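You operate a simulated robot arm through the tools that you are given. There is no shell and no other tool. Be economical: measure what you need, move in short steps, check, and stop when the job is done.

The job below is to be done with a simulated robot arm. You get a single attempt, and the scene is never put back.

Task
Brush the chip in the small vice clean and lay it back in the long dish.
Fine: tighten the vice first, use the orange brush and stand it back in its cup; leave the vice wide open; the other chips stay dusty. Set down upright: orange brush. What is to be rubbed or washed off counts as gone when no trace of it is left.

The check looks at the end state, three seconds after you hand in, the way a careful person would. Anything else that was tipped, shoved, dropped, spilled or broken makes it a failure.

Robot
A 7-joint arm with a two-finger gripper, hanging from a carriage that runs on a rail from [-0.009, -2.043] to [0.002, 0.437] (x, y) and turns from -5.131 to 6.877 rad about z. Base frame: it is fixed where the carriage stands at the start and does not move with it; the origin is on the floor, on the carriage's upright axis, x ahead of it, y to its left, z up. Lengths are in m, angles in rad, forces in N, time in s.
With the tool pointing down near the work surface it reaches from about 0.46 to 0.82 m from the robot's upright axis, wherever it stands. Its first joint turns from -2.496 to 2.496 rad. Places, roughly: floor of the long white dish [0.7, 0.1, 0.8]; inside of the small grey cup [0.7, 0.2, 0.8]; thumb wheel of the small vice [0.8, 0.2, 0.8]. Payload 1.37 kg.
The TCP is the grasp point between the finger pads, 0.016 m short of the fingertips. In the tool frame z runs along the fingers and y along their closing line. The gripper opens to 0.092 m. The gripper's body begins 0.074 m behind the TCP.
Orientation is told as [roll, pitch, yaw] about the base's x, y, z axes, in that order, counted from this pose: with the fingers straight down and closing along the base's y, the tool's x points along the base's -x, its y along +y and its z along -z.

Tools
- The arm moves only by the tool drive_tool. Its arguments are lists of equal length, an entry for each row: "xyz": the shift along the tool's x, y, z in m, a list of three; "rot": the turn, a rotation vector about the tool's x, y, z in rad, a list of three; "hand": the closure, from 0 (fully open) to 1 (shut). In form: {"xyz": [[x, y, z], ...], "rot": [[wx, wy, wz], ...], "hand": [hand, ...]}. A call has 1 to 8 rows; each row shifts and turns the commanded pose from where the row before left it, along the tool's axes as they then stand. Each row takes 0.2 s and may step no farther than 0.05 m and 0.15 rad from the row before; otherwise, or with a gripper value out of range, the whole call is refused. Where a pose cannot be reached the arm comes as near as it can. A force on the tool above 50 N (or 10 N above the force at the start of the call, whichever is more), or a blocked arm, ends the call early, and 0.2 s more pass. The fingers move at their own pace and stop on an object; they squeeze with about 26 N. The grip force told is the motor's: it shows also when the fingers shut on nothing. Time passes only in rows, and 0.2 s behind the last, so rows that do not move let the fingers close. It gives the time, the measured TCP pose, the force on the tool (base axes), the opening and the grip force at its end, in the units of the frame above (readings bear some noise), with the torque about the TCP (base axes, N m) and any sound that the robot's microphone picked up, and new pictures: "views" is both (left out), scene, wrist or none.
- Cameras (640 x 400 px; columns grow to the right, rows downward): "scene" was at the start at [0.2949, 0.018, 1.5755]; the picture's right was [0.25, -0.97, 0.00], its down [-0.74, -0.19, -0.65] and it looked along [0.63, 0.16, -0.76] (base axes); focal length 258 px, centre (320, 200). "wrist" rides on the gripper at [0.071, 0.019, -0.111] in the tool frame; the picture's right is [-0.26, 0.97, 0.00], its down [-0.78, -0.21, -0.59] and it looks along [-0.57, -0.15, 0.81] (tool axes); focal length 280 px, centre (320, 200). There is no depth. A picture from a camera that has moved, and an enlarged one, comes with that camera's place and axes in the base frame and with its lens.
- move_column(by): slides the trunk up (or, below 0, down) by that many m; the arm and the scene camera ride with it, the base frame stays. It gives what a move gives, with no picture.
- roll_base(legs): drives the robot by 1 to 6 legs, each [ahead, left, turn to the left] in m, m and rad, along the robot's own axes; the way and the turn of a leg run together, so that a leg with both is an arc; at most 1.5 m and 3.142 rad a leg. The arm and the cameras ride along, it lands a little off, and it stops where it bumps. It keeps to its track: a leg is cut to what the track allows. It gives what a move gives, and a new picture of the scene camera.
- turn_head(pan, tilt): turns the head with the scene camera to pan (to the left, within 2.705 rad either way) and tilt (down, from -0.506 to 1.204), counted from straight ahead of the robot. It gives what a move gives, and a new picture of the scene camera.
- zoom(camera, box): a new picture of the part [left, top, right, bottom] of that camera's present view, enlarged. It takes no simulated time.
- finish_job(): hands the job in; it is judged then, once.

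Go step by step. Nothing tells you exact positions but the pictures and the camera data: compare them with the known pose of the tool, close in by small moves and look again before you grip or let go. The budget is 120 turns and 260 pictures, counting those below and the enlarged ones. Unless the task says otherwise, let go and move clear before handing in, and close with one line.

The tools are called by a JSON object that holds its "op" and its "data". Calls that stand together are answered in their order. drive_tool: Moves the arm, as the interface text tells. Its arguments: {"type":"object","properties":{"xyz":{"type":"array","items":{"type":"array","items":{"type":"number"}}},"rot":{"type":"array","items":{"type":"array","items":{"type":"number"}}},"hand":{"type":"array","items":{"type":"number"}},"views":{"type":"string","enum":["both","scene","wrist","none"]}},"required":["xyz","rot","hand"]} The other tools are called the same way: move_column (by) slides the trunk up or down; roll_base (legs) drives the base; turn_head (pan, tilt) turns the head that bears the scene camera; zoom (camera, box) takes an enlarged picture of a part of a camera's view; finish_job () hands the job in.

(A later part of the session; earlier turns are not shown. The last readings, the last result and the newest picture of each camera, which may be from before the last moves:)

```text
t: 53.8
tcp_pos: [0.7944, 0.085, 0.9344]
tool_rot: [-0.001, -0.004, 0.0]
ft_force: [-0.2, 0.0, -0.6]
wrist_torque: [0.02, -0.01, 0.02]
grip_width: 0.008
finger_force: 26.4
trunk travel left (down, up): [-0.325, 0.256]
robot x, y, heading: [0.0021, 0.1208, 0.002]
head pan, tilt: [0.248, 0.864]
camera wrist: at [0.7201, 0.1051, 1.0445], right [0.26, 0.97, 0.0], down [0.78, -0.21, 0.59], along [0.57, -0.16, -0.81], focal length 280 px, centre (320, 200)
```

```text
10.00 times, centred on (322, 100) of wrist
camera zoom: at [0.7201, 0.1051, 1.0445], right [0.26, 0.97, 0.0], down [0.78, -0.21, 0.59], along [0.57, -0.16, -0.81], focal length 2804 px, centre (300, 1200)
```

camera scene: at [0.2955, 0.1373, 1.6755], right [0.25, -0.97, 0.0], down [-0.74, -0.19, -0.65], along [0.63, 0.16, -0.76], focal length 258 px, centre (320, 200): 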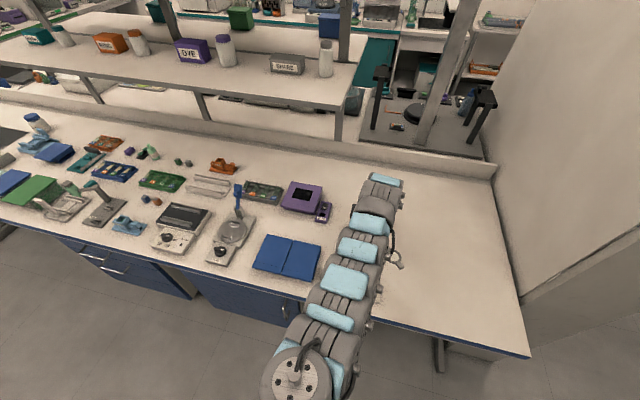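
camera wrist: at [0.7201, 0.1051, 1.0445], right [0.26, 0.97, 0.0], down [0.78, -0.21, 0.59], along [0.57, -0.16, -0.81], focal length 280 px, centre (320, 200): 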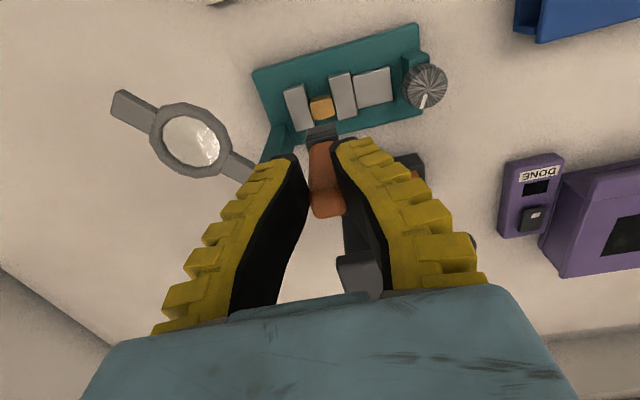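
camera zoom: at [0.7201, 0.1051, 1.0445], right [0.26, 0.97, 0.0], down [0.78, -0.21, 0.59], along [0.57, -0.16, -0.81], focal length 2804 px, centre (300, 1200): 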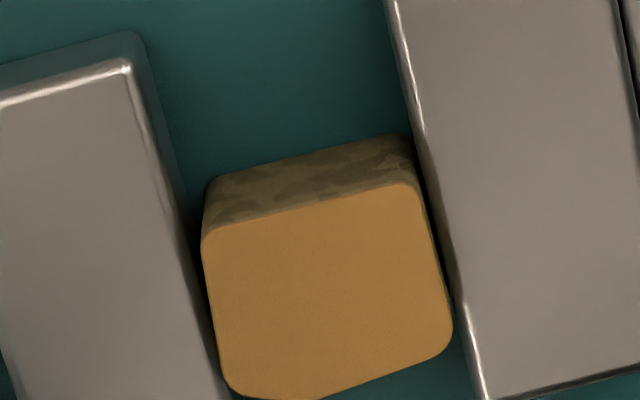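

The chip's top is fully clean and it stayed in place. Now I bring the brush back above its cup.

{"op": "drive_tool", "data": {"xyz": [[0.031, 0.032, 0], [0.031, 0.032, 0], [0.031, 0.032, 0], [0.0305, 0.0315, 0], [0, 0, 0]], "rot": [[0, 0, 0], [0, 0, 0], [0, 0, 0], [0, 0, 0], [0, 0, 0]], "hand": [1, 1, 1, 1, 1], "views": "wrist"}}

{"op": "zoom", "data": {"camera": "wrist", "box": [160, 50, 480, 250]}}

```text
t: 55.0
tcp_pos: [0.6685, 0.2108, 0.9345]
tool_rot: [-0.002, -0.002, -0.001]
ft_force: [0.3, -0.3, -1.1]
wrist_torque: [-0.02, 0.0, 0.01]
grip_width: 0.0081
finger_force: 26.0
trunk travel left (down, up): [-0.325, 0.256]
robot x, y, heading: [0.0021, 0.1161, -0.0]
head pan, tilt: [0.248, 0.864]
camera wrist: at [0.596, 0.2325, 1.0438], right [0.26, 0.97, 0.0], down [0.78, -0.21, 0.59], along [0.57, -0.16, -0.81], focal length 280 px, centre (320, 200)
```

wrist: 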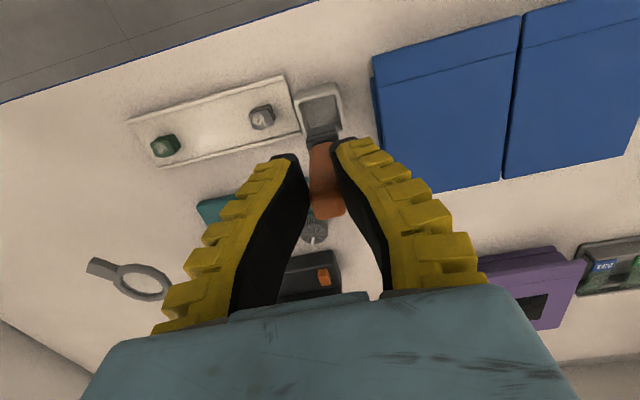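

```text
2.00 times, centred on (320, 150) of wrist
camera zoom: at [0.596, 0.2325, 1.0438], right [0.26, 0.97, 0.0], down [0.78, -0.21, 0.59], along [0.57, -0.16, -0.81], focal length 561 px, centre (320, 300)
```

zoom: 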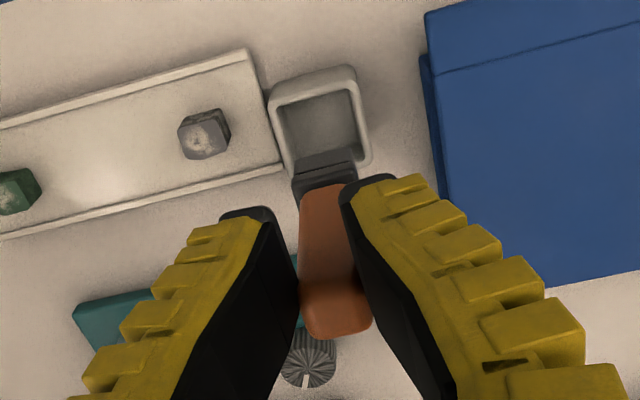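

Alignment matches the lift-off view almost exactly. Lower into the cup, slowing near the bottom.

{"op": "drive_tool", "data": {"xyz": [[0, 0, 0.025], [0, 0, 0.02], [0, 0, 0.015], [0, 0, 0.008], [0, 0, 0]], "rot": [[0, 0, 0], [0, 0, 0], [0, 0, 0], [0, 0, 0], [0, 0, 0]], "hand": [1, 1, 1, 1, 1], "views": "wrist"}}

{"op": "zoom", "data": {"camera": "wrist", "box": [160, 50, 480, 250]}}

```text
t: 56.2
tcp_pos: [0.6685, 0.2139, 0.8661]
tool_rot: [-0.001, -0.002, 0.0]
ft_force: [-0.9, -0.3, -0.3]
wrist_torque: [-0.01, 0.04, -0.02]
grip_width: 0.0083
finger_force: 26.1
trunk travel left (down, up): [-0.325, 0.256]
robot x, y, heading: [0.0015, 0.122, -0.003]
head pan, tilt: [0.248, 0.864]
camera wrist: at [0.596, 0.2335, 0.9755], right [0.26, 0.97, 0.0], down [0.78, -0.21, 0.59], along [0.57, -0.16, -0.81], focal length 280 px, centre (320, 200)
```

wrist: 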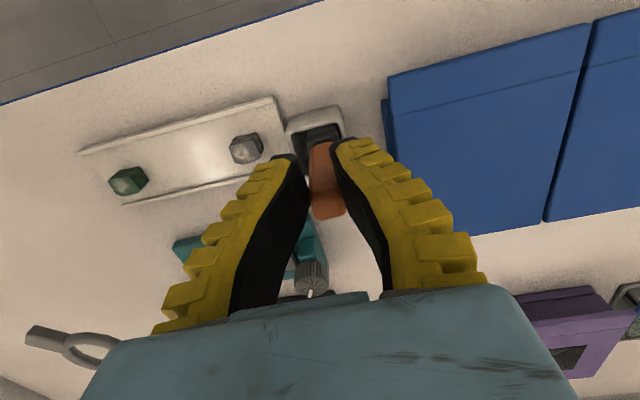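

```text
2.00 times, centred on (320, 150) of wrist
camera zoom: at [0.596, 0.2335, 0.9755], right [0.26, 0.97, 0.0], down [0.78, -0.21, 0.59], along [0.57, -0.16, -0.81], focal length 561 px, centre (320, 300)
```

zoom: 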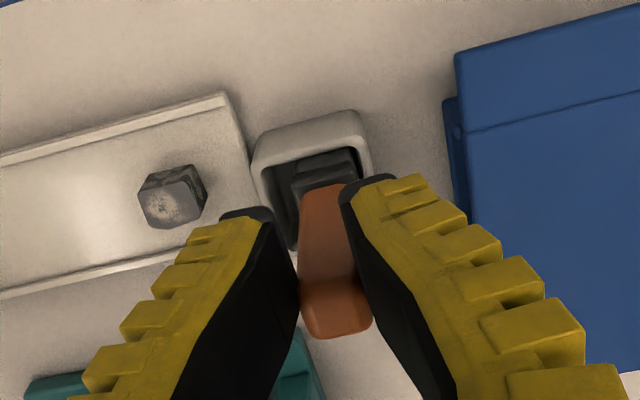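

{"op": "drive_tool", "data": {"xyz": [[0, -0.002, 0.004], [0, 0, 0.004], [0, 0, 0]], "rot": [[0, 0, 0], [0, 0, 0], [0, 0, 0]], "hand": [1, 1, 1], "views": "none"}}

{"op": "drive_tool", "data": {"xyz": [[0, 0, 0.003], [0, 0, 0]], "rot": [[0, 0, 0], [0, 0, 0]], "hand": [1, 1], "views": "none"}}

```text
t: 57.0
tcp_pos: [0.6688, 0.212, 0.8595]
tool_rot: [-0.002, -0.004, 0.0]
ft_force: [0.0, -0.3, 0.3]
wrist_torque: [-0.01, 0.02, 0.0]
grip_width: 0.0083
finger_force: 26.0
trunk travel left (down, up): [-0.325, 0.256]
robot x, y, heading: [-0.0006, 0.1241, -0.006]
head pan, tilt: [0.248, 0.864]
```

```text
t: 57.6
tcp_pos: [0.6689, 0.2125, 0.8563]
tool_rot: [0.0, -0.004, 0.0]
ft_force: [-1.7, -0.6, 6.9]
wrist_torque: [-0.02, 0.07, 0.04]
grip_width: 0.0105
finger_force: 26.2
trunk travel left (down, up): [-0.325, 0.256]
robot x, y, heading: [0.0048, 0.1229, -0.003]
head pan, tilt: [0.248, 0.864]
```

Contact with the cup floor (6.9 N). Relieve by 1 mm, open gently and look.

{"op": "drive_tool", "data": {"xyz": [[0, 0, -0.001], [0, 0, 0], [0, 0, 0], [0, 0, 0]], "rot": [[0, 0, 0], [0, 0, 0], [0, 0, 0], [0, 0, 0]], "hand": [1, 0.8, 0.6, 0.5], "views": "wrist"}}

{"op": "zoom", "data": {"camera": "wrist", "box": [160, 50, 480, 250]}}

```text
t: 58.6
tcp_pos: [0.6688, 0.2117, 0.8564]
tool_rot: [-0.002, -0.004, -0.001]
ft_force: [0.0, 0.0, 0.2]
wrist_torque: [0.0, -0.01, 0.0]
grip_width: 0.0491
finger_force: 2.5
trunk travel left (down, up): [-0.325, 0.256]
robot x, y, heading: [0.0019, 0.1182, 0.001]
head pan, tilt: [0.248, 0.864]
camera wrist: at [0.5963, 0.2321, 0.9661], right [0.26, 0.97, 0.0], down [0.78, -0.21, 0.59], along [0.57, -0.16, -0.81], focal length 280 px, centre (320, 200)
```

wrist: 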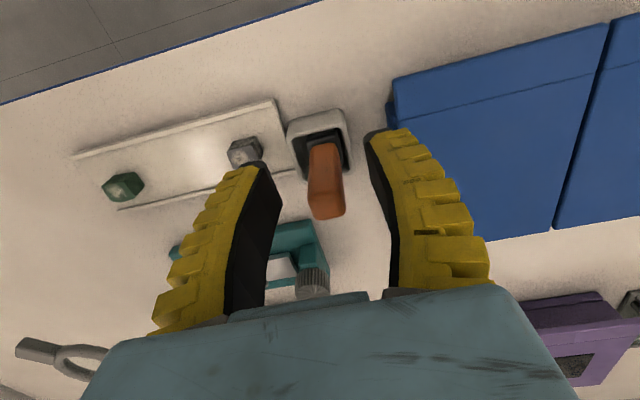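

```text
2.00 times, centred on (320, 150) of wrist
camera zoom: at [0.5963, 0.2321, 0.9661], right [0.26, 0.97, 0.0], down [0.78, -0.21, 0.59], along [0.57, -0.16, -0.81], focal length 561 px, centre (320, 300)
```

zoom: 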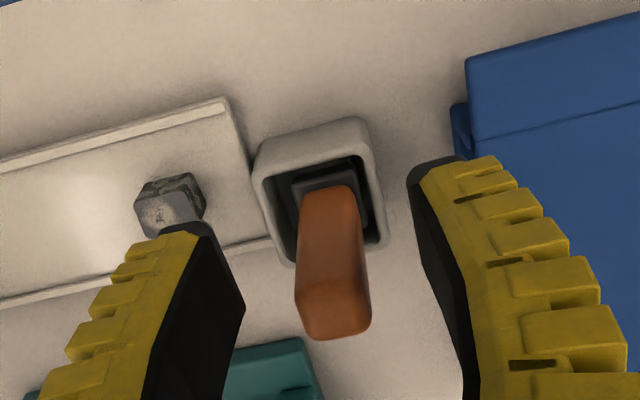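

The brush stands upright in its cup. Next: rise, go over the knob and turn the gripper clockwise to prepare the opening turns.

{"op": "drive_tool", "data": {"xyz": [[0, 0, -0.03], [0, 0, -0.045], [-0.0437, -0.0138, 0], [-0.0437, -0.0138, 0], [-0.0437, -0.0138, 0], [0, 0, 0], [0, 0, 0], [0, 0, 0]], "rot": [[0, 0, 0], [0, 0, 0], [0, 0, 0], [0, 0, 0], [0, 0, 0.15], [0, 0, 0.15], [0, 0, 0.15], [0, 0, 0.15]], "hand": [0.4, 0.4, 0.4, 0.4, 0.4, 0.4, 0.4, 0.4], "views": "none"}}

{"op": "drive_tool", "data": {"xyz": [[0, 0, 0.04], [0, 0, 0.03], [0, 0, 0]], "rot": [[0, 0, 0.1], [0, 0, 0], [0, 0, 0]], "hand": [0.4, 0.4, 0.4], "views": "both"}}

```text
t: 60.4
tcp_pos: [0.7987, 0.1704, 0.9318]
tool_rot: [0.002, -0.006, -0.601]
ft_force: [-0.1, 1.4, 0.5]
wrist_torque: [0.02, -0.01, 0.03]
grip_width: 0.0576
finger_force: 2.3
trunk travel left (down, up): [-0.325, 0.256]
robot x, y, heading: [-0.0005, 0.1215, -0.006]
head pan, tilt: [0.248, 0.864]
```

```text
t: 61.2
tcp_pos: [0.7963, 0.1699, 0.8619]
tool_rot: [0.002, -0.003, -0.701]
ft_force: [0.1, 0.6, 0.2]
wrist_torque: [0.01, -0.01, 0.04]
grip_width: 0.0579
finger_force: 2.2
trunk travel left (down, up): [-0.325, 0.256]
robot x, y, heading: [0.0037, 0.122, 0.0]
head pan, tilt: [0.248, 0.864]
camera scene: at [0.2954, 0.1373, 1.6755], right [0.25, -0.97, 0.0], down [-0.74, -0.19, -0.65], along [0.63, 0.16, -0.76], focal length 258 px, centre (320, 200)
camera wrist: at [0.7532, 0.2311, 0.9719], right [0.82, 0.57, 0.0], down [0.46, -0.66, 0.59], along [0.34, -0.49, -0.81], focal length 280 px, centre (320, 200)
```

scene: 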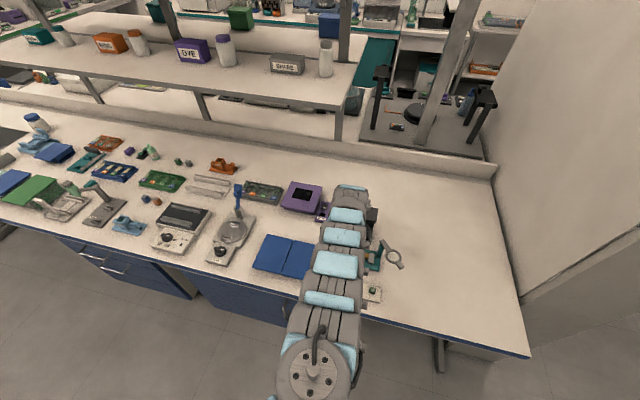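
wrist: 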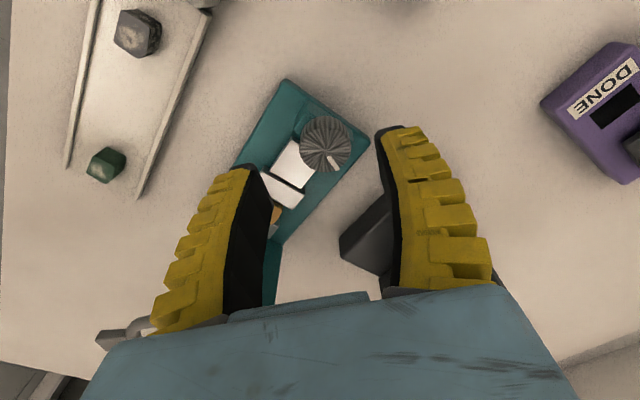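

{"op": "drive_tool", "data": {"xyz": [[-0.0009, 0.002, 0.03], [0, 0, 0.014], [0, 0, 0], [0, 0, 0], [0, 0, 0], [0, 0, 0], [0, 0, 0], [0, 0, 0]], "rot": [[0, 0, 0], [0, 0, 0], [0, 0, 0], [0, 0, 0], [0, 0, 0], [0, 0, -0.15], [0, 0, -0.15], [0, 0, -0.15]], "hand": [0.4, 0.4, 0.85, 0.85, 0.85, 0.85, 0.85, 0.85], "views": "wrist"}}

{"op": "drive_tool", "data": {"xyz": [[0, 0, 0], [0, 0, 0], [0, 0, 0], [0, 0, 0], [0, 0, 0], [0, 0, 0], [0, 0, 0]], "rot": [[0, 0, -0.15], [0, 0, -0.15], [0, 0, -0.15], [0, 0, -0.15], [0, 0, -0.15], [0, 0, -0.15], [0, 0, -0.15]], "hand": [0.85, 0.85, 0.85, 0.85, 0.85, 0.85, 0.85], "views": "wrist"}}

```text
t: 63.0
tcp_pos: [0.7897, 0.171, 0.8402]
tool_rot: [-0.002, -0.004, -0.247]
ft_force: [0.2, -0.2, -0.6]
wrist_torque: [0.0, 0.01, -0.02]
grip_width: 0.0182
finger_force: 3.3
out of reach, approached as far as the arm can: row 1, 2
trunk travel left (down, up): [-0.325, 0.256]
robot x, y, heading: [0.0041, 0.1164, 0.001]
head pan, tilt: [0.248, 0.864]
camera wrist: at [0.724, 0.2078, 0.9504], right [0.49, 0.87, 0.0], down [0.7, -0.4, 0.59], along [0.52, -0.29, -0.81], focal length 280 px, centre (320, 200)
```

wrist: 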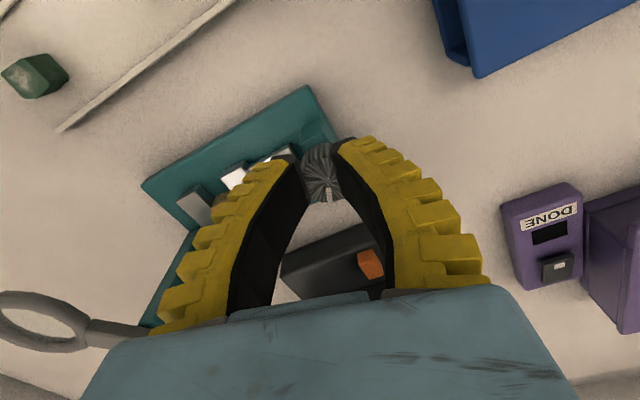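

```text
t: 64.6
tcp_pos: [0.7902, 0.1711, 0.8409]
tool_rot: [-0.002, 0.001, 0.802]
ft_force: [1.5, 0.4, -0.4]
wrist_torque: [0.01, -0.01, -0.01]
grip_width: 0.0182
finger_force: 3.1
trunk travel left (down, up): [-0.325, 0.256]
robot x, y, heading: [-0.0019, 0.1177, -0.0]
head pan, tilt: [0.248, 0.864]
camera wrist: at [0.7248, 0.1345, 0.9506], right [-0.51, 0.86, 0.0], down [0.69, 0.41, 0.59], along [0.51, 0.3, -0.81], focal length 280 px, centre (320, 200)
```

wrist: 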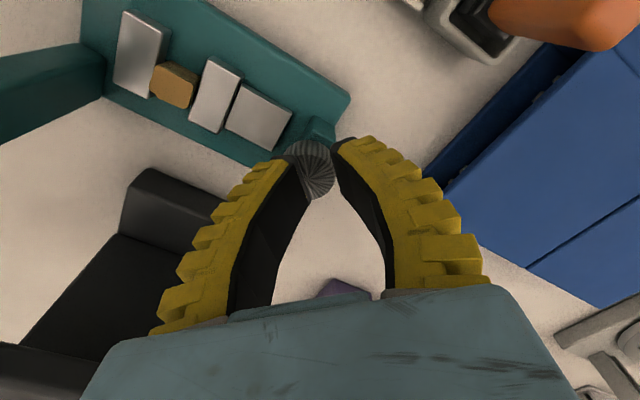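

The raised trunk cost outward reach low down; it closed on air above the knob, harmlessly. I'll lift, rotate back and lower the trunk again.

{"op": "drive_tool", "data": {"xyz": [[0, 0, 0], [0, 0, -0.045], [0, 0, -0.045], [0, 0, -0.03], [0, 0, 0], [0, 0, 0], [0, 0, 0], [0, 0, 0]], "rot": [[0, 0, 0], [0, 0, 0.15], [0, 0, 0.15], [0, 0, 0.15], [0, 0, 0.15], [0, 0, 0.15], [0, 0, 0.15], [0, 0, 0.15]], "hand": [0.4, 0.4, 0.4, 0.4, 0.4, 0.4, 0.4, 0.4], "views": "none"}}

{"op": "move_column", "data": {"by": -0.1}}

{"op": "drive_tool", "data": {"xyz": [[0, 0, 0], [0, 0, 0], [0, 0, 0]], "rot": [[0, 0, 0.15], [0, 0, 0.15], [0, 0, 0.1]], "hand": [0.4, 0.4, 0.4], "views": "wrist"}}

```text
t: 66.4
tcp_pos: [0.7902, 0.1706, 0.9596]
tool_rot: [-0.002, -0.002, -0.252]
ft_force: [0.2, 0.6, 0.2]
wrist_torque: [0.01, -0.01, 0.02]
grip_width: 0.058
finger_force: 1.8
trunk travel left (down, up): [-0.325, 0.256]
robot x, y, heading: [0.0002, 0.1205, -0.001]
head pan, tilt: [0.248, 0.864]
```

```text
t: 67.7
tcp_pos: [0.791, 0.1722, 0.8602]
tool_rot: [0.001, -0.003, -0.25]
ft_force: [0.3, -0.4, 0.2]
wrist_torque: [0.04, 0.0, 0.01]
grip_width: 0.0578
finger_force: 2.1
trunk travel left (down, up): [-0.225, 0.356]
robot x, y, heading: [0.0012, 0.1175, 0.002]
head pan, tilt: [0.248, 0.864]
```

```text
t: 68.5
tcp_pos: [0.7896, 0.1711, 0.8604]
tool_rot: [0.001, -0.002, -0.65]
ft_force: [0.6, 0.2, -0.5]
wrist_torque: [-0.02, 0.01, 0.02]
grip_width: 0.0579
finger_force: 1.9
trunk travel left (down, up): [-0.225, 0.356]
robot x, y, heading: [-0.0013, 0.1167, -0.005]
head pan, tilt: [0.248, 0.864]
camera wrist: at [0.7439, 0.23, 0.9702], right [0.79, 0.61, 0.0], down [0.49, -0.64, 0.59], along [0.36, -0.47, -0.81], focal length 280 px, centre (320, 200)
```

wrist: 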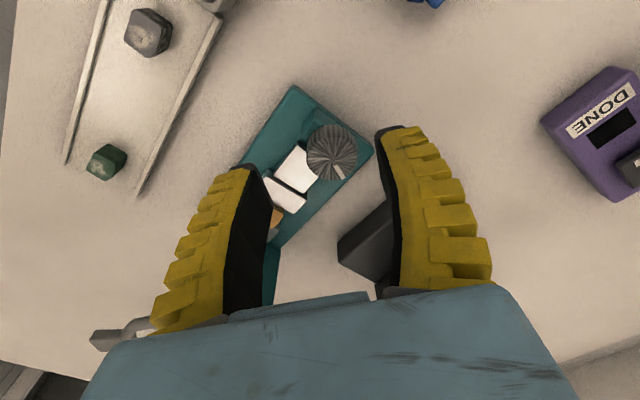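

{"op": "drive_tool", "data": {"xyz": [[-0.0081, 0.0055, 0], [0, 0, 0.03], [0, 0, 0.012], [0, 0, 0]], "rot": [[0, 0, 0], [0, 0, 0], [0, 0, 0], [0, 0, 0]], "hand": [0.4, 0.4, 0.4, 0.4], "views": "wrist"}}

```text
t: 69.5
tcp_pos: [0.8003, 0.1697, 0.8186]
tool_rot: [0.001, -0.004, -0.649]
ft_force: [0.5, -0.9, 0.5]
wrist_torque: [-0.02, -0.01, 0.0]
grip_width: 0.0578
finger_force: 2.4
trunk travel left (down, up): [-0.225, 0.356]
robot x, y, heading: [0.0022, 0.1214, -0.004]
head pan, tilt: [0.248, 0.864]
camera wrist: at [0.7541, 0.2285, 0.9276], right [0.79, 0.61, 0.0], down [0.49, -0.64, 0.59], along [0.36, -0.47, -0.81], focal length 280 px, centre (320, 200)
```

wrist: 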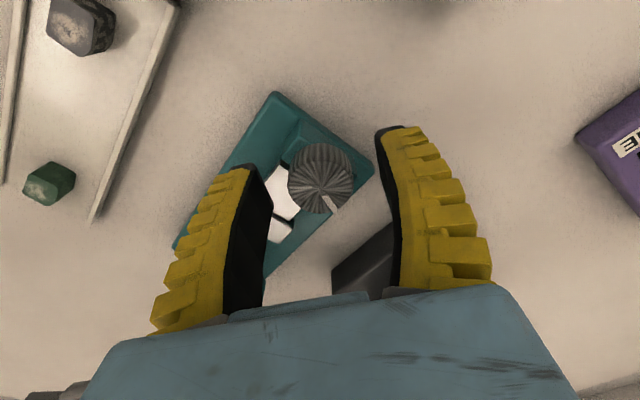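

Well placed. Grip and turn counter-clockwise to open.

{"op": "drive_tool", "data": {"xyz": [[0, 0, 0], [0, 0, 0], [0, 0, 0], [0, 0, 0], [0, 0, 0], [0, 0, 0], [0, 0, 0], [0, 0, 0]], "rot": [[0, 0, 0], [0, 0, 0], [0, 0, -0.15], [0, 0, -0.15], [0, 0, -0.15], [0, 0, -0.15], [0, 0, -0.15], [0, 0, -0.15]], "hand": [0.85, 0.85, 0.85, 0.85, 0.85, 0.85, 0.85, 0.85], "views": "wrist"}}

{"op": "drive_tool", "data": {"xyz": [[0, 0, 0], [0, 0, 0], [0, 0, 0], [0, 0, 0], [0, 0, 0], [0, 0, 0], [0, 0, 0], [0, 0, 0]], "rot": [[0, 0, -0.15], [0, 0, -0.15], [0, 0, -0.15], [0, 0, -0.15], [0, 0, -0.15], [0, 0, -0.15], [0, 0, -0.15], [0, 0, -0.15]], "hand": [0.85, 0.85, 0.85, 0.85, 0.85, 0.85, 0.85, 0.85], "views": "wrist"}}

```text
t: 71.3
tcp_pos: [0.8016, 0.1702, 0.8177]
tool_rot: [-0.001, -0.005, 0.252]
ft_force: [-1.3, -1.0, -0.2]
wrist_torque: [0.07, -0.23, -0.02]
grip_width: 0.0246
finger_force: 28.5
trunk travel left (down, up): [-0.225, 0.356]
robot x, y, heading: [-0.0015, 0.12, 0.003]
head pan, tilt: [0.248, 0.864]
camera wrist: at [0.7254, 0.1713, 0.9282], right [0.01, 1.0, 0.0], down [0.81, -0.01, 0.59], along [0.59, -0.01, -0.81], focal length 280 px, centre (320, 200)
```

wrist: 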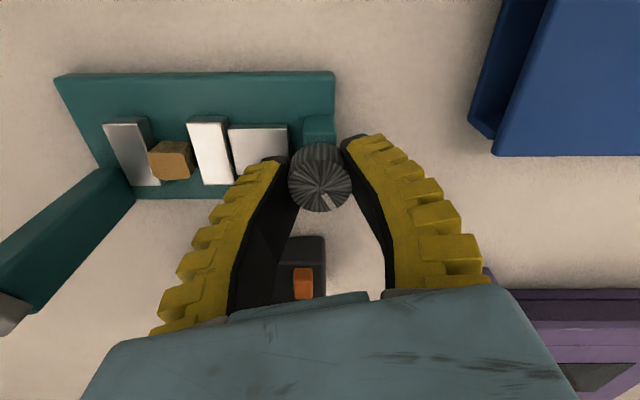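

```text
t: 73.1
tcp_pos: [0.8015, 0.1701, 0.8193]
tool_rot: [-0.003, 0.002, 1.452]
ft_force: [2.0, -3.0, 3.5]
wrist_torque: [0.1, 0.01, -0.02]
grip_width: 0.0227
finger_force: 28.4
trunk travel left (down, up): [-0.225, 0.356]
robot x, y, heading: [-0.0001, 0.1193, 0.001]
head pan, tilt: [0.248, 0.864]
camera wrist: at [0.7715, 0.1023, 0.9289], right [-0.93, 0.37, 0.0], down [0.3, 0.75, 0.59], along [0.22, 0.54, -0.81], focal length 280 px, centre (320, 200)
```

wrist: 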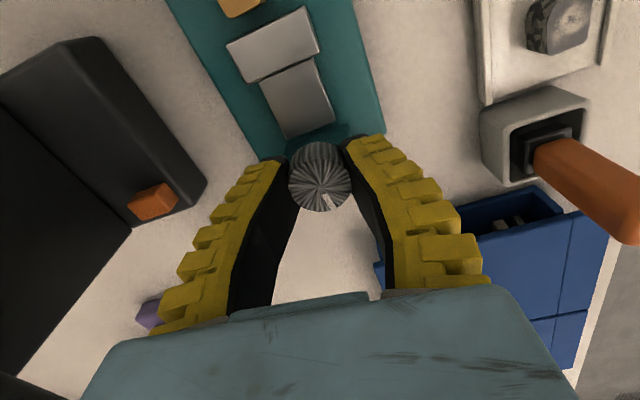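

Jaw is opening. Release, lift a little, rotate back and regrip for another turn.

{"op": "drive_tool", "data": {"xyz": [[0, 0, 0], [0, 0, -0.025], [0, 0, 0], [0, 0, 0], [0, 0, 0], [0, 0, 0], [0, 0, 0], [0, 0, 0]], "rot": [[0, 0, 0], [0, 0, 0], [0, 0, 0.15], [0, 0, 0.15], [0, 0, 0.15], [0, 0, 0.15], [0, 0, 0.15], [0, 0, 0.15]], "hand": [0.4, 0.4, 0.4, 0.4, 0.4, 0.4, 0.4, 0.4], "views": "none"}}

{"op": "drive_tool", "data": {"xyz": [[0, 0, 0], [0, 0, 0], [0, 0, 0], [0, 0, 0], [0, 0, 0], [0, 0, 0], [0, 0, 0], [0, 0, 0]], "rot": [[0, 0, 0.15], [0, 0, 0.15], [0, 0, 0.15], [0, 0, 0.15], [0, 0, 0.15], [0, 0, 0.15], [0, 0, 0.15], [0, 0, 0.15]], "hand": [0.4, 0.4, 0.4, 0.4, 0.4, 0.4, 0.4, 0.4], "views": "wrist"}}

```text
t: 74.9
tcp_pos: [0.8001, 0.1727, 0.844]
tool_rot: [-0.003, -0.004, 0.55]
ft_force: [-0.1, 0.1, 0.0]
wrist_torque: [-0.01, -0.01, 0.01]
grip_width: 0.0578
finger_force: 1.9
trunk travel left (down, up): [-0.225, 0.356]
robot x, y, heading: [0.0013, 0.1174, 0.003]
head pan, tilt: [0.248, 0.864]
```

```text
t: 76.7
tcp_pos: [0.7999, 0.1715, 0.8427]
tool_rot: [0.002, -0.003, -0.65]
ft_force: [-0.3, -0.1, 0.4]
wrist_torque: [0.01, -0.04, 0.02]
grip_width: 0.0578
finger_force: 1.9
trunk travel left (down, up): [-0.225, 0.356]
robot x, y, heading: [-0.0003, 0.1161, 0.001]
head pan, tilt: [0.248, 0.864]
camera wrist: at [0.7538, 0.2298, 0.9534], right [0.79, 0.61, 0.0], down [0.49, -0.64, 0.59], along [0.36, -0.47, -0.81], focal length 280 px, centre (320, 200)
```

wrist: 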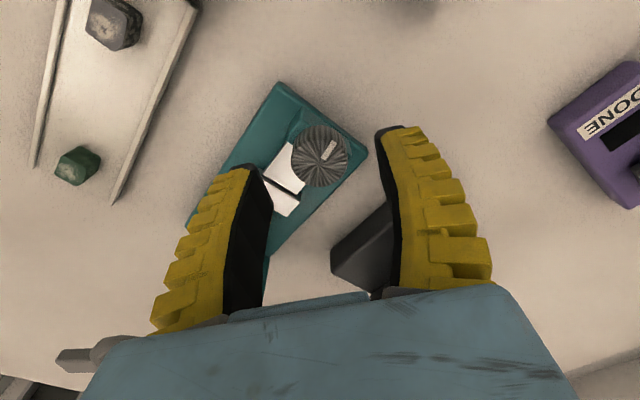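

{"op": "drive_tool", "data": {"xyz": [[0, 0, 0.025], [0, 0, 0], [0, 0, 0], [0, 0, -0.0], [0, 0, 0], [0, 0, 0], [0, 0, 0], [0, 0, 0]], "rot": [[0, 0, 0], [0, 0, 0], [0, 0, 0], [0, 0, -0.15], [0, 0, -0.15], [0, 0, -0.15], [0, 0, -0.15], [0, 0, -0.15]], "hand": [0.4, 0.85, 0.85, 0.85, 0.85, 0.85, 0.85, 0.85], "views": "wrist"}}

{"op": "zoom", "data": {"camera": "wrist", "box": [80, 20, 400, 220]}}

```text
t: 78.5
tcp_pos: [0.7992, 0.1701, 0.8175]
tool_rot: [-0.002, -0.003, 0.101]
ft_force: [4.1, -2.8, -6.6]
wrist_torque: [0.03, -0.21, -0.01]
grip_width: 0.0203
finger_force: 27.6
trunk travel left (down, up): [-0.225, 0.356]
robot x, y, heading: [-0.0, 0.1254, -0.004]
head pan, tilt: [0.248, 0.864]
camera wrist: at [0.7263, 0.1823, 0.9281], right [0.16, 0.99, 0.0], down [0.8, -0.13, 0.59], along [0.58, -0.1, -0.81], focal length 280 px, centre (320, 200)
```

wrist: 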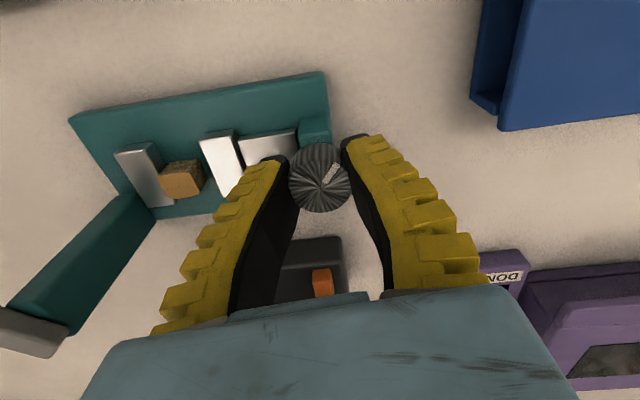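

```text
2.00 times, centred on (240, 120) of wrist
camera zoom: at [0.7263, 0.1823, 0.9281], right [0.16, 0.99, 0.0], down [0.8, -0.13, 0.59], along [0.58, -0.1, -0.81], focal length 561 px, centre (480, 360)
```

zoom: 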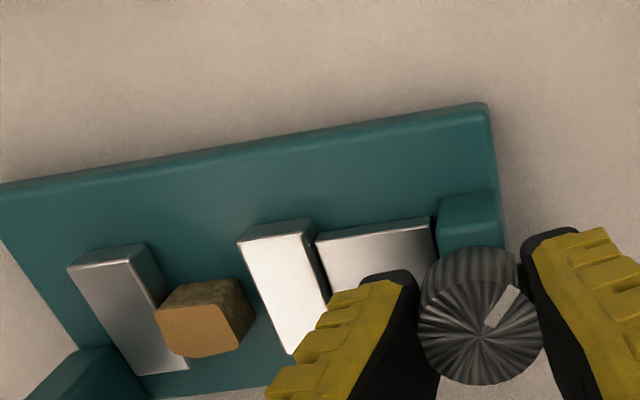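

The gap widens; the block is nearly at the boss. Continue to the end stop, watching torque.

{"op": "drive_tool", "data": {"xyz": [[0, 0, 0], [0, 0, 0], [0, 0, 0], [0, 0, 0], [0, 0, 0]], "rot": [[0, 0, -0.15], [0, 0, -0.15], [0, 0, -0.15], [0, 0, -0.15], [0, 0, 0]], "hand": [0.85, 0.85, 0.85, 0.85, 0.85], "views": "none"}}

{"op": "drive_tool", "data": {"xyz": [[0, 0, 0], [0, 0, 0], [0, 0, 0], [0, 0, 0], [0, 0, 0], [0, 0, 0]], "rot": [[0, 0, -0.15], [0, 0, -0.15], [0, 0, -0.15], [0, 0, -0.15], [0, 0, -0.15], [0, 0, 0]], "hand": [0.85, 0.85, 0.85, 0.85, 0.85, 0.85], "views": "wrist"}}

```text
t: 79.7
tcp_pos: [0.8011, 0.1709, 0.819]
tool_rot: [-0.005, -0.003, 0.704]
ft_force: [3.7, -3.7, -3.8]
wrist_torque: [0.18, -0.27, 0.01]
grip_width: 0.0193
finger_force: 28.1
trunk travel left (down, up): [-0.225, 0.356]
robot x, y, heading: [0.0013, 0.1207, -0.001]
head pan, tilt: [0.248, 0.864]
```

```text
t: 81.1
tcp_pos: [0.8019, 0.17, 0.8192]
tool_rot: [-0.004, 0.001, 1.451]
ft_force: [0.0, -3.4, 5.1]
wrist_torque: [0.07, 0.0, -0.19]
grip_width: 0.0181
finger_force: 28.2
trunk travel left (down, up): [-0.225, 0.356]
robot x, y, heading: [-0.0008, 0.1201, -0.002]
head pan, tilt: [0.248, 0.864]
camera wrist: at [0.7715, 0.1024, 0.9287], right [-0.93, 0.38, 0.0], down [0.3, 0.75, 0.59], along [0.22, 0.54, -0.81], focal length 280 px, centre (320, 200)
```

wrist: 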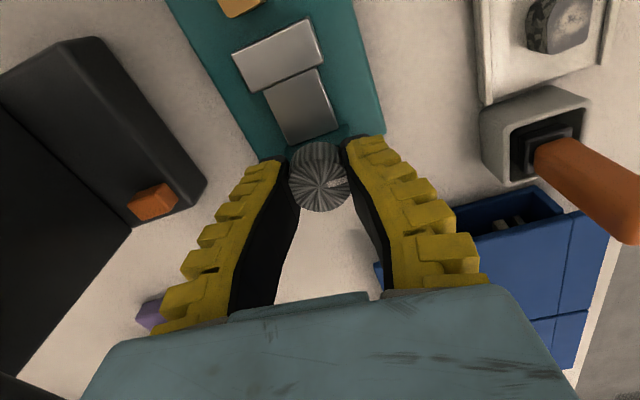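

An end stop is felt (torque -0.19). Ease the twist, release, rise and check.

{"op": "drive_tool", "data": {"xyz": [[0, 0, 0], [0, 0, 0], [0, 0, 0], [0, 0, -0.04], [0, 0, -0.04], [0, 0, -0.02], [0, 0, 0]], "rot": [[0, 0, 0.06], [0, 0, 0], [0, 0, 0], [0, 0, 0.15], [0, 0, 0.15], [0, 0, 0.15], [0, 0, 0.15]], "hand": [0.85, 0.4, 0.4, 0.4, 0.4, 0.4, 0.4], "views": "none"}}

{"op": "drive_tool", "data": {"xyz": [[0, -0.01, 0], [0, -0.01, 0], [0, -0.01, 0], [0, -0.01, 0], [0, -0.01, 0], [0, -0.01, 0]], "rot": [[0, 0, 0.15], [0, 0, 0.15], [0, 0, 0.15], [0, 0, 0.15], [0, 0, 0.15], [0, 0, 0.04]], "hand": [0.4, 0.4, 0.4, 0.4, 0.4, 0.4], "views": "wrist"}}

{"op": "zoom", "data": {"camera": "wrist", "box": [200, 20, 440, 170]}}

```text
t: 82.7
tcp_pos: [0.7993, 0.1698, 0.9184]
tool_rot: [-0.001, -0.001, 0.787]
ft_force: [0.7, 0.0, -0.1]
wrist_torque: [-0.01, 0.0, -0.03]
grip_width: 0.058
finger_force: 1.5
trunk travel left (down, up): [-0.225, 0.356]
robot x, y, heading: [0.0016, 0.1195, 0.002]
head pan, tilt: [0.248, 0.864]
```

```text
t: 84.1
tcp_pos: [0.8248, 0.1173, 0.917]
tool_rot: [-0.002, -0.002, -0.003]
ft_force: [0.3, -1.1, -0.1]
wrist_torque: [0.0, -0.02, -0.01]
grip_width: 0.0577
finger_force: 2.0
trunk travel left (down, up): [-0.225, 0.356]
robot x, y, heading: [-0.0002, 0.121, -0.001]
head pan, tilt: [0.248, 0.864]
camera wrist: at [0.7515, 0.1376, 1.0275], right [0.26, 0.96, 0.0], down [0.78, -0.21, 0.59], along [0.57, -0.16, -0.81], focal length 280 px, centre (320, 200)
```

wrist: 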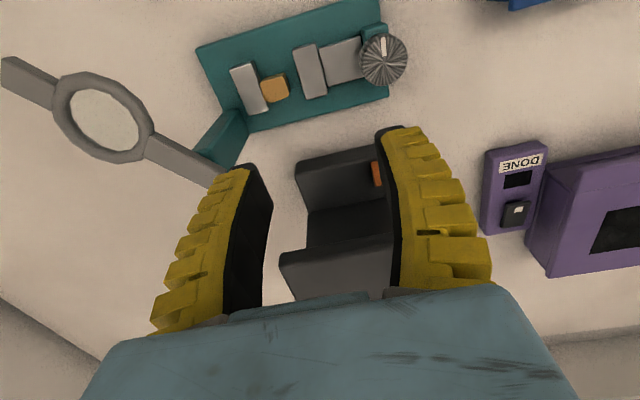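

```text
2.67 times, centred on (320, 95) of wrist
camera zoom: at [0.7515, 0.1376, 1.0275], right [0.26, 0.96, 0.0], down [0.78, -0.21, 0.59], along [0.57, -0.16, -0.81], focal length 748 px, centre (320, 480)
```

zoom: 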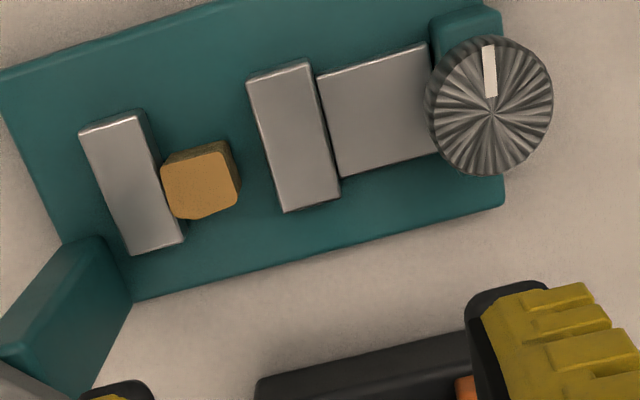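

The vice is open to its stop, with a gap of about 32 mm; the chip rests loosely, protruding a few mm above the jaws at about [0.800, 0.088]. I'll turn the gripper to −90° so the fingers straddle the chip along x, between the jaws.

{"op": "drive_tool", "data": {"xyz": [[0.0083, -0.0083, 0], [0.0083, -0.0083, 0], [0.0083, -0.0083, 0], [0, 0, 0], [0, 0, 0], [0, 0, 0], [0, 0, 0], [0, 0, 0]], "rot": [[0, 0, 0], [0, 0, 0], [0, 0, 0], [0, 0, 0.15], [0, 0, 0.15], [0, 0, 0.15], [0, 0, 0.15], [0, 0, 0.15]], "hand": [0.4, 0.4, 0.4, 0.4, 0.4, 0.4, 0.4, 0.4], "views": "none"}}

{"op": "drive_tool", "data": {"xyz": [[0, 0, 0], [0, 0, 0], [0, 0, 0], [0, 0, 0], [0, 0, 0], [0, 0, 0]], "rot": [[0, 0, 0.15], [0, 0, 0.15], [0, 0, 0.15], [0, 0, 0.15], [0, 0, 0.15], [0, 0, 0.07]], "hand": [0.4, 0.4, 0.4, 0.4, 0.4, 0.4], "views": "wrist"}}

{"op": "zoom", "data": {"camera": "wrist", "box": [200, 40, 440, 190]}}

```text
t: 85.9
tcp_pos: [0.7999, 0.0928, 0.9191]
tool_rot: [0.0, -0.004, -0.749]
ft_force: [-0.4, -0.3, -0.7]
wrist_torque: [-0.01, 0.0, 0.03]
grip_width: 0.0578
finger_force: 2.6
trunk travel left (down, up): [-0.225, 0.356]
robot x, y, heading: [0.0013, 0.1222, 0.004]
head pan, tilt: [0.248, 0.864]
```

```text
t: 87.3
tcp_pos: [0.7986, 0.0914, 0.9178]
tool_rot: [0.001, -0.001, -1.572]
ft_force: [-0.3, 0.9, 0.4]
wrist_torque: [0.0, -0.02, 0.01]
grip_width: 0.0579
finger_force: 1.9
trunk travel left (down, up): [-0.225, 0.356]
robot x, y, heading: [-0.0023, 0.1196, -0.002]
head pan, tilt: [0.248, 0.864]
camera wrist: at [0.816, 0.1641, 1.0281], right [0.96, -0.26, 0.0], down [-0.21, -0.78, 0.59], along [-0.15, -0.57, -0.81], focal length 280 px, centre (320, 200)
```

wrist: 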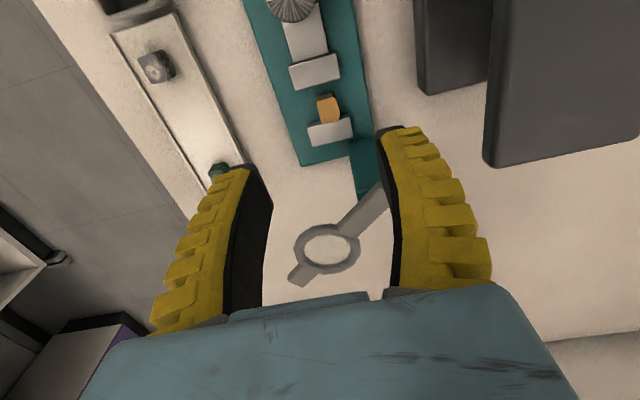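

```text
2.67 times, centred on (320, 115) of wrist
camera zoom: at [0.816, 0.1641, 1.0281], right [0.96, -0.26, 0.0], down [-0.21, -0.78, 0.59], along [-0.15, -0.57, -0.81], focal length 748 px, centre (320, 427)
```

zoom: 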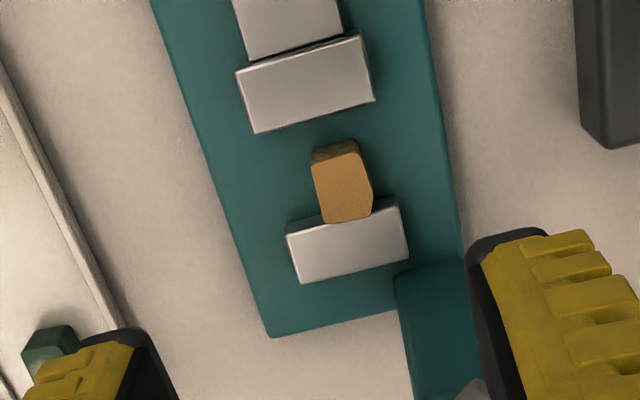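

The chip top clearly stands above the jaw top, at about [0.803, 0.088]; the jaw gap spans y 0.079–0.110. I'll lower at y 0.0935 partway.

{"op": "drive_tool", "data": {"xyz": [[0.002, 0.0045, 0.03], [0, 0, 0.03], [0, 0, 0.03], [0, 0, 0]], "rot": [[0, 0, 0], [0, 0, 0], [0, 0, 0], [0, 0, 0]], "hand": [0.4, 0.4, 0.4, 0.4], "views": "wrist"}}

{"op": "zoom", "data": {"camera": "wrist", "box": [200, 80, 440, 230]}}

```text
t: 88.3
tcp_pos: [0.8032, 0.095, 0.8295]
tool_rot: [0.003, -0.003, -1.568]
ft_force: [0.1, 0.4, 0.3]
wrist_torque: [0.0, -0.04, 0.03]
grip_width: 0.0579
finger_force: 1.3
trunk travel left (down, up): [-0.225, 0.356]
robot x, y, heading: [0.0021, 0.1197, -0.001]
head pan, tilt: [0.248, 0.864]
camera wrist: at [0.8207, 0.167, 0.9388], right [0.97, -0.26, 0.0], down [-0.21, -0.78, 0.59], along [-0.15, -0.57, -0.81], focal length 280 px, centre (320, 200)
```

wrist: 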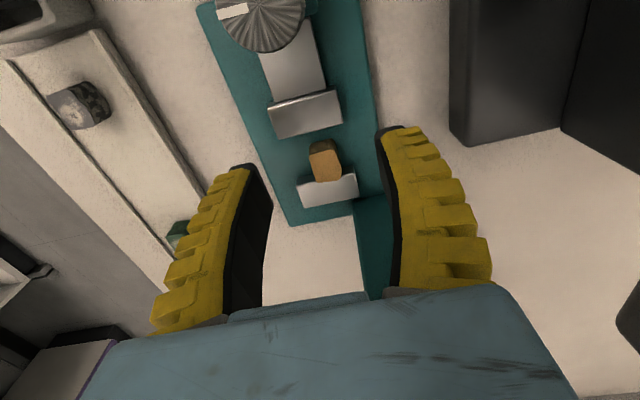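

```text
2.67 times, centred on (320, 155) of wrist
camera zoom: at [0.8207, 0.167, 0.9388], right [0.97, -0.26, 0.0], down [-0.21, -0.78, 0.59], along [-0.15, -0.57, -0.81], focal length 748 px, centre (320, 320)
```

zoom: 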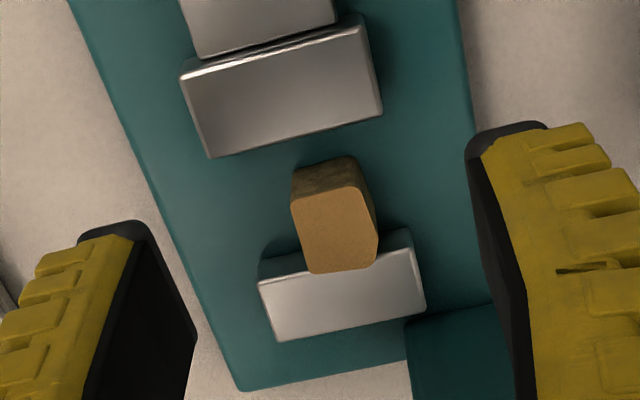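

{"op": "drive_tool", "data": {"xyz": [[0, 0.001, 0.008], [0, 0, 0.008], [0, 0, 0]], "rot": [[0, 0, 0], [0, 0, 0], [0, 0, 0]], "hand": [0.4, 0.4, 0.4], "views": "none"}}

{"op": "drive_tool", "data": {"xyz": [[0, 0, 0.004], [0, 0, 0]], "rot": [[0, 0, 0], [0, 0, 0]], "hand": [0.4, 0.4], "views": "wrist"}}

{"op": "zoom", "data": {"camera": "wrist", "box": [200, 80, 440, 230]}}

```text
t: 89.1
tcp_pos: [0.8045, 0.0956, 0.812]
tool_rot: [0.004, -0.002, -1.57]
ft_force: [-0.1, 0.2, -0.4]
wrist_torque: [0.0, -0.02, 0.0]
grip_width: 0.058
finger_force: 2.3
trunk travel left (down, up): [-0.225, 0.356]
robot x, y, heading: [-0.004, 0.1232, -0.005]
head pan, tilt: [0.248, 0.864]
```

```text
t: 89.7
tcp_pos: [0.8044, 0.0948, 0.8085]
tool_rot: [0.005, -0.001, -1.568]
ft_force: [-1.0, -0.8, -0.3]
wrist_torque: [-0.03, 0.01, -0.01]
grip_width: 0.0578
finger_force: 1.8
trunk travel left (down, up): [-0.225, 0.356]
robot x, y, heading: [0.0029, 0.1203, -0.002]
head pan, tilt: [0.248, 0.864]
camera wrist: at [0.8215, 0.166, 0.9179], right [0.97, -0.26, 0.0], down [-0.21, -0.78, 0.59], along [-0.15, -0.57, -0.81], focal length 280 px, centre (320, 200)
```

wrist: 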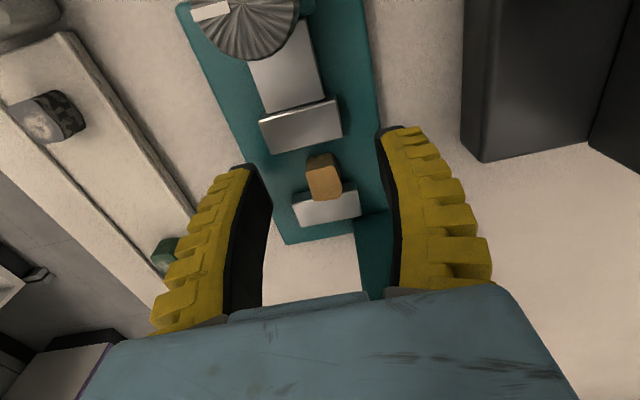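

```text
2.67 times, centred on (320, 155) of wrist
camera zoom: at [0.8215, 0.166, 0.9179], right [0.97, -0.26, 0.0], down [-0.21, -0.78, 0.59], along [-0.15, -0.57, -0.81], focal length 748 px, centre (320, 320)
```

zoom: 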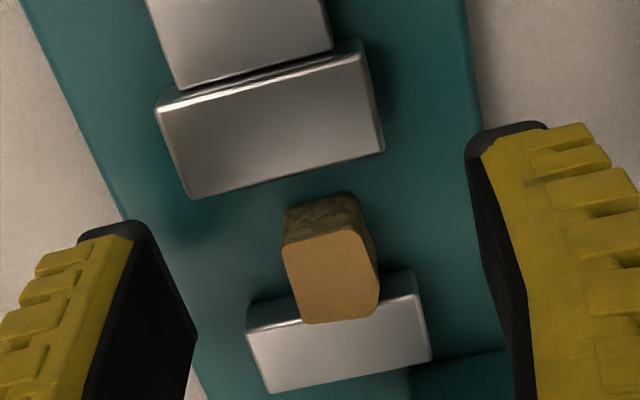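

The fingers' span fits the jaw gap (0.080–0.112). Go 1 mm toward +y, 3 mm lower, and close slowly.

{"op": "drive_tool", "data": {"xyz": [[0.001, 0, 0.003], [0, 0, 0], [0, 0, 0]], "rot": [[0, 0, 0], [0, 0, 0], [0, 0, 0]], "hand": [0.4, 0.6, 0.7], "views": "none"}}

{"op": "drive_tool", "data": {"xyz": [[0, 0, 0], [0, 0, 0], [0, 0, 0]], "rot": [[0, 0, 0], [0, 0, 0], [0, 0, 0]], "hand": [0.8, 0.9, 0.9], "views": "wrist"}}

{"op": "zoom", "data": {"camera": "wrist", "box": [200, 80, 440, 230]}}

```text
t: 90.5
tcp_pos: [0.8037, 0.0957, 0.8044]
tool_rot: [0.004, -0.002, -1.568]
ft_force: [-0.1, 0.0, -0.1]
wrist_torque: [0.02, 0.0, 0.02]
grip_width: 0.0313
finger_force: 2.1
trunk travel left (down, up): [-0.225, 0.356]
robot x, y, heading: [-0.0005, 0.1199, 0.003]
head pan, tilt: [0.248, 0.864]
```

```text
t: 91.3
tcp_pos: [0.8036, 0.0949, 0.8041]
tool_rot: [0.002, 0.0, -1.569]
ft_force: [-0.4, 0.0, -0.2]
wrist_torque: [-0.01, -0.01, -0.04]
grip_width: 0.0139
finger_force: 3.1
trunk travel left (down, up): [-0.225, 0.356]
robot x, y, heading: [-0.0007, 0.116, -0.0]
head pan, tilt: [0.248, 0.864]
camera wrist: at [0.8214, 0.167, 0.915], right [0.97, -0.26, 0.0], down [-0.21, -0.78, 0.59], along [-0.15, -0.57, -0.81], focal length 280 px, centre (320, 200)
```

wrist: 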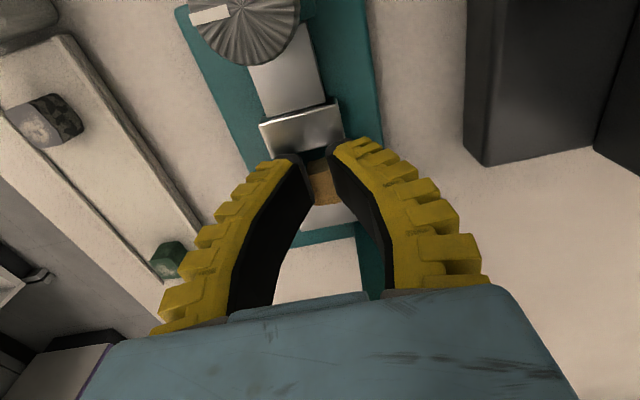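

```text
2.67 times, centred on (320, 155) of wrist
camera zoom: at [0.8214, 0.167, 0.915], right [0.97, -0.26, 0.0], down [-0.21, -0.78, 0.59], along [-0.15, -0.57, -0.81], focal length 748 px, centre (320, 320)
```

zoom: 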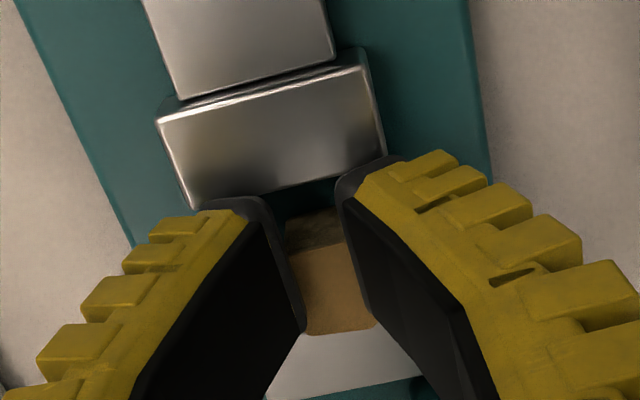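

The fingers slid in and hold the chip's sides. Close fully and lift a little.

{"op": "drive_tool", "data": {"xyz": [[0, 0, 0], [0, 0, 0], [0, 0, 0], [0, 0, -0.01], [0, 0, -0.015], [0, 0, 0]], "rot": [[0, 0, 0], [0, 0, 0], [0, 0, 0], [0, 0, 0], [0, 0, 0], [0, 0, 0]], "hand": [1, 1, 1, 1, 1, 1], "views": "wrist"}}

{"op": "zoom", "data": {"camera": "wrist", "box": [200, 80, 440, 230]}}

```text
t: 92.7
tcp_pos: [0.806, 0.0967, 0.8301]
tool_rot: [0.004, -0.003, -1.569]
ft_force: [-0.5, 0.4, 0.1]
wrist_torque: [-0.01, -0.01, 0.0]
grip_width: 0.0
finger_force: 26.1
trunk travel left (down, up): [-0.225, 0.356]
robot x, y, heading: [-0.0029, 0.1178, 0.0]
head pan, tilt: [0.248, 0.864]
camera wrist: at [0.8225, 0.168, 0.9399], right [0.97, -0.26, 0.0], down [-0.21, -0.78, 0.59], along [-0.15, -0.57, -0.81], focal length 280 px, centre (320, 200)
```

wrist: 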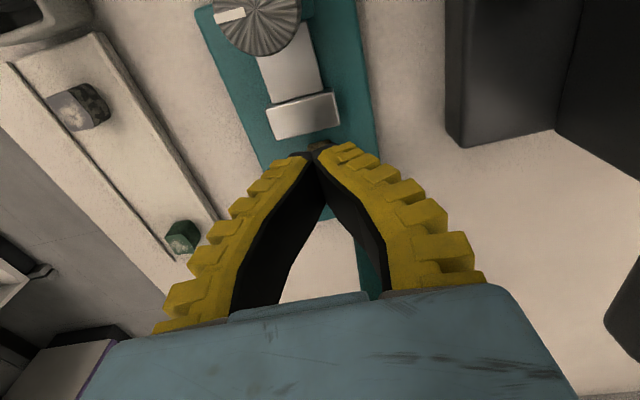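

```text
2.67 times, centred on (320, 155) of wrist
camera zoom: at [0.8225, 0.168, 0.9399], right [0.97, -0.26, 0.0], down [-0.21, -0.78, 0.59], along [-0.15, -0.57, -0.81], focal length 748 px, centre (320, 320)
```

zoom: 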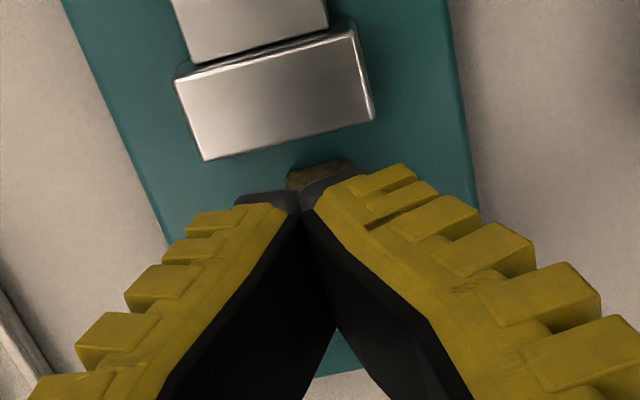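

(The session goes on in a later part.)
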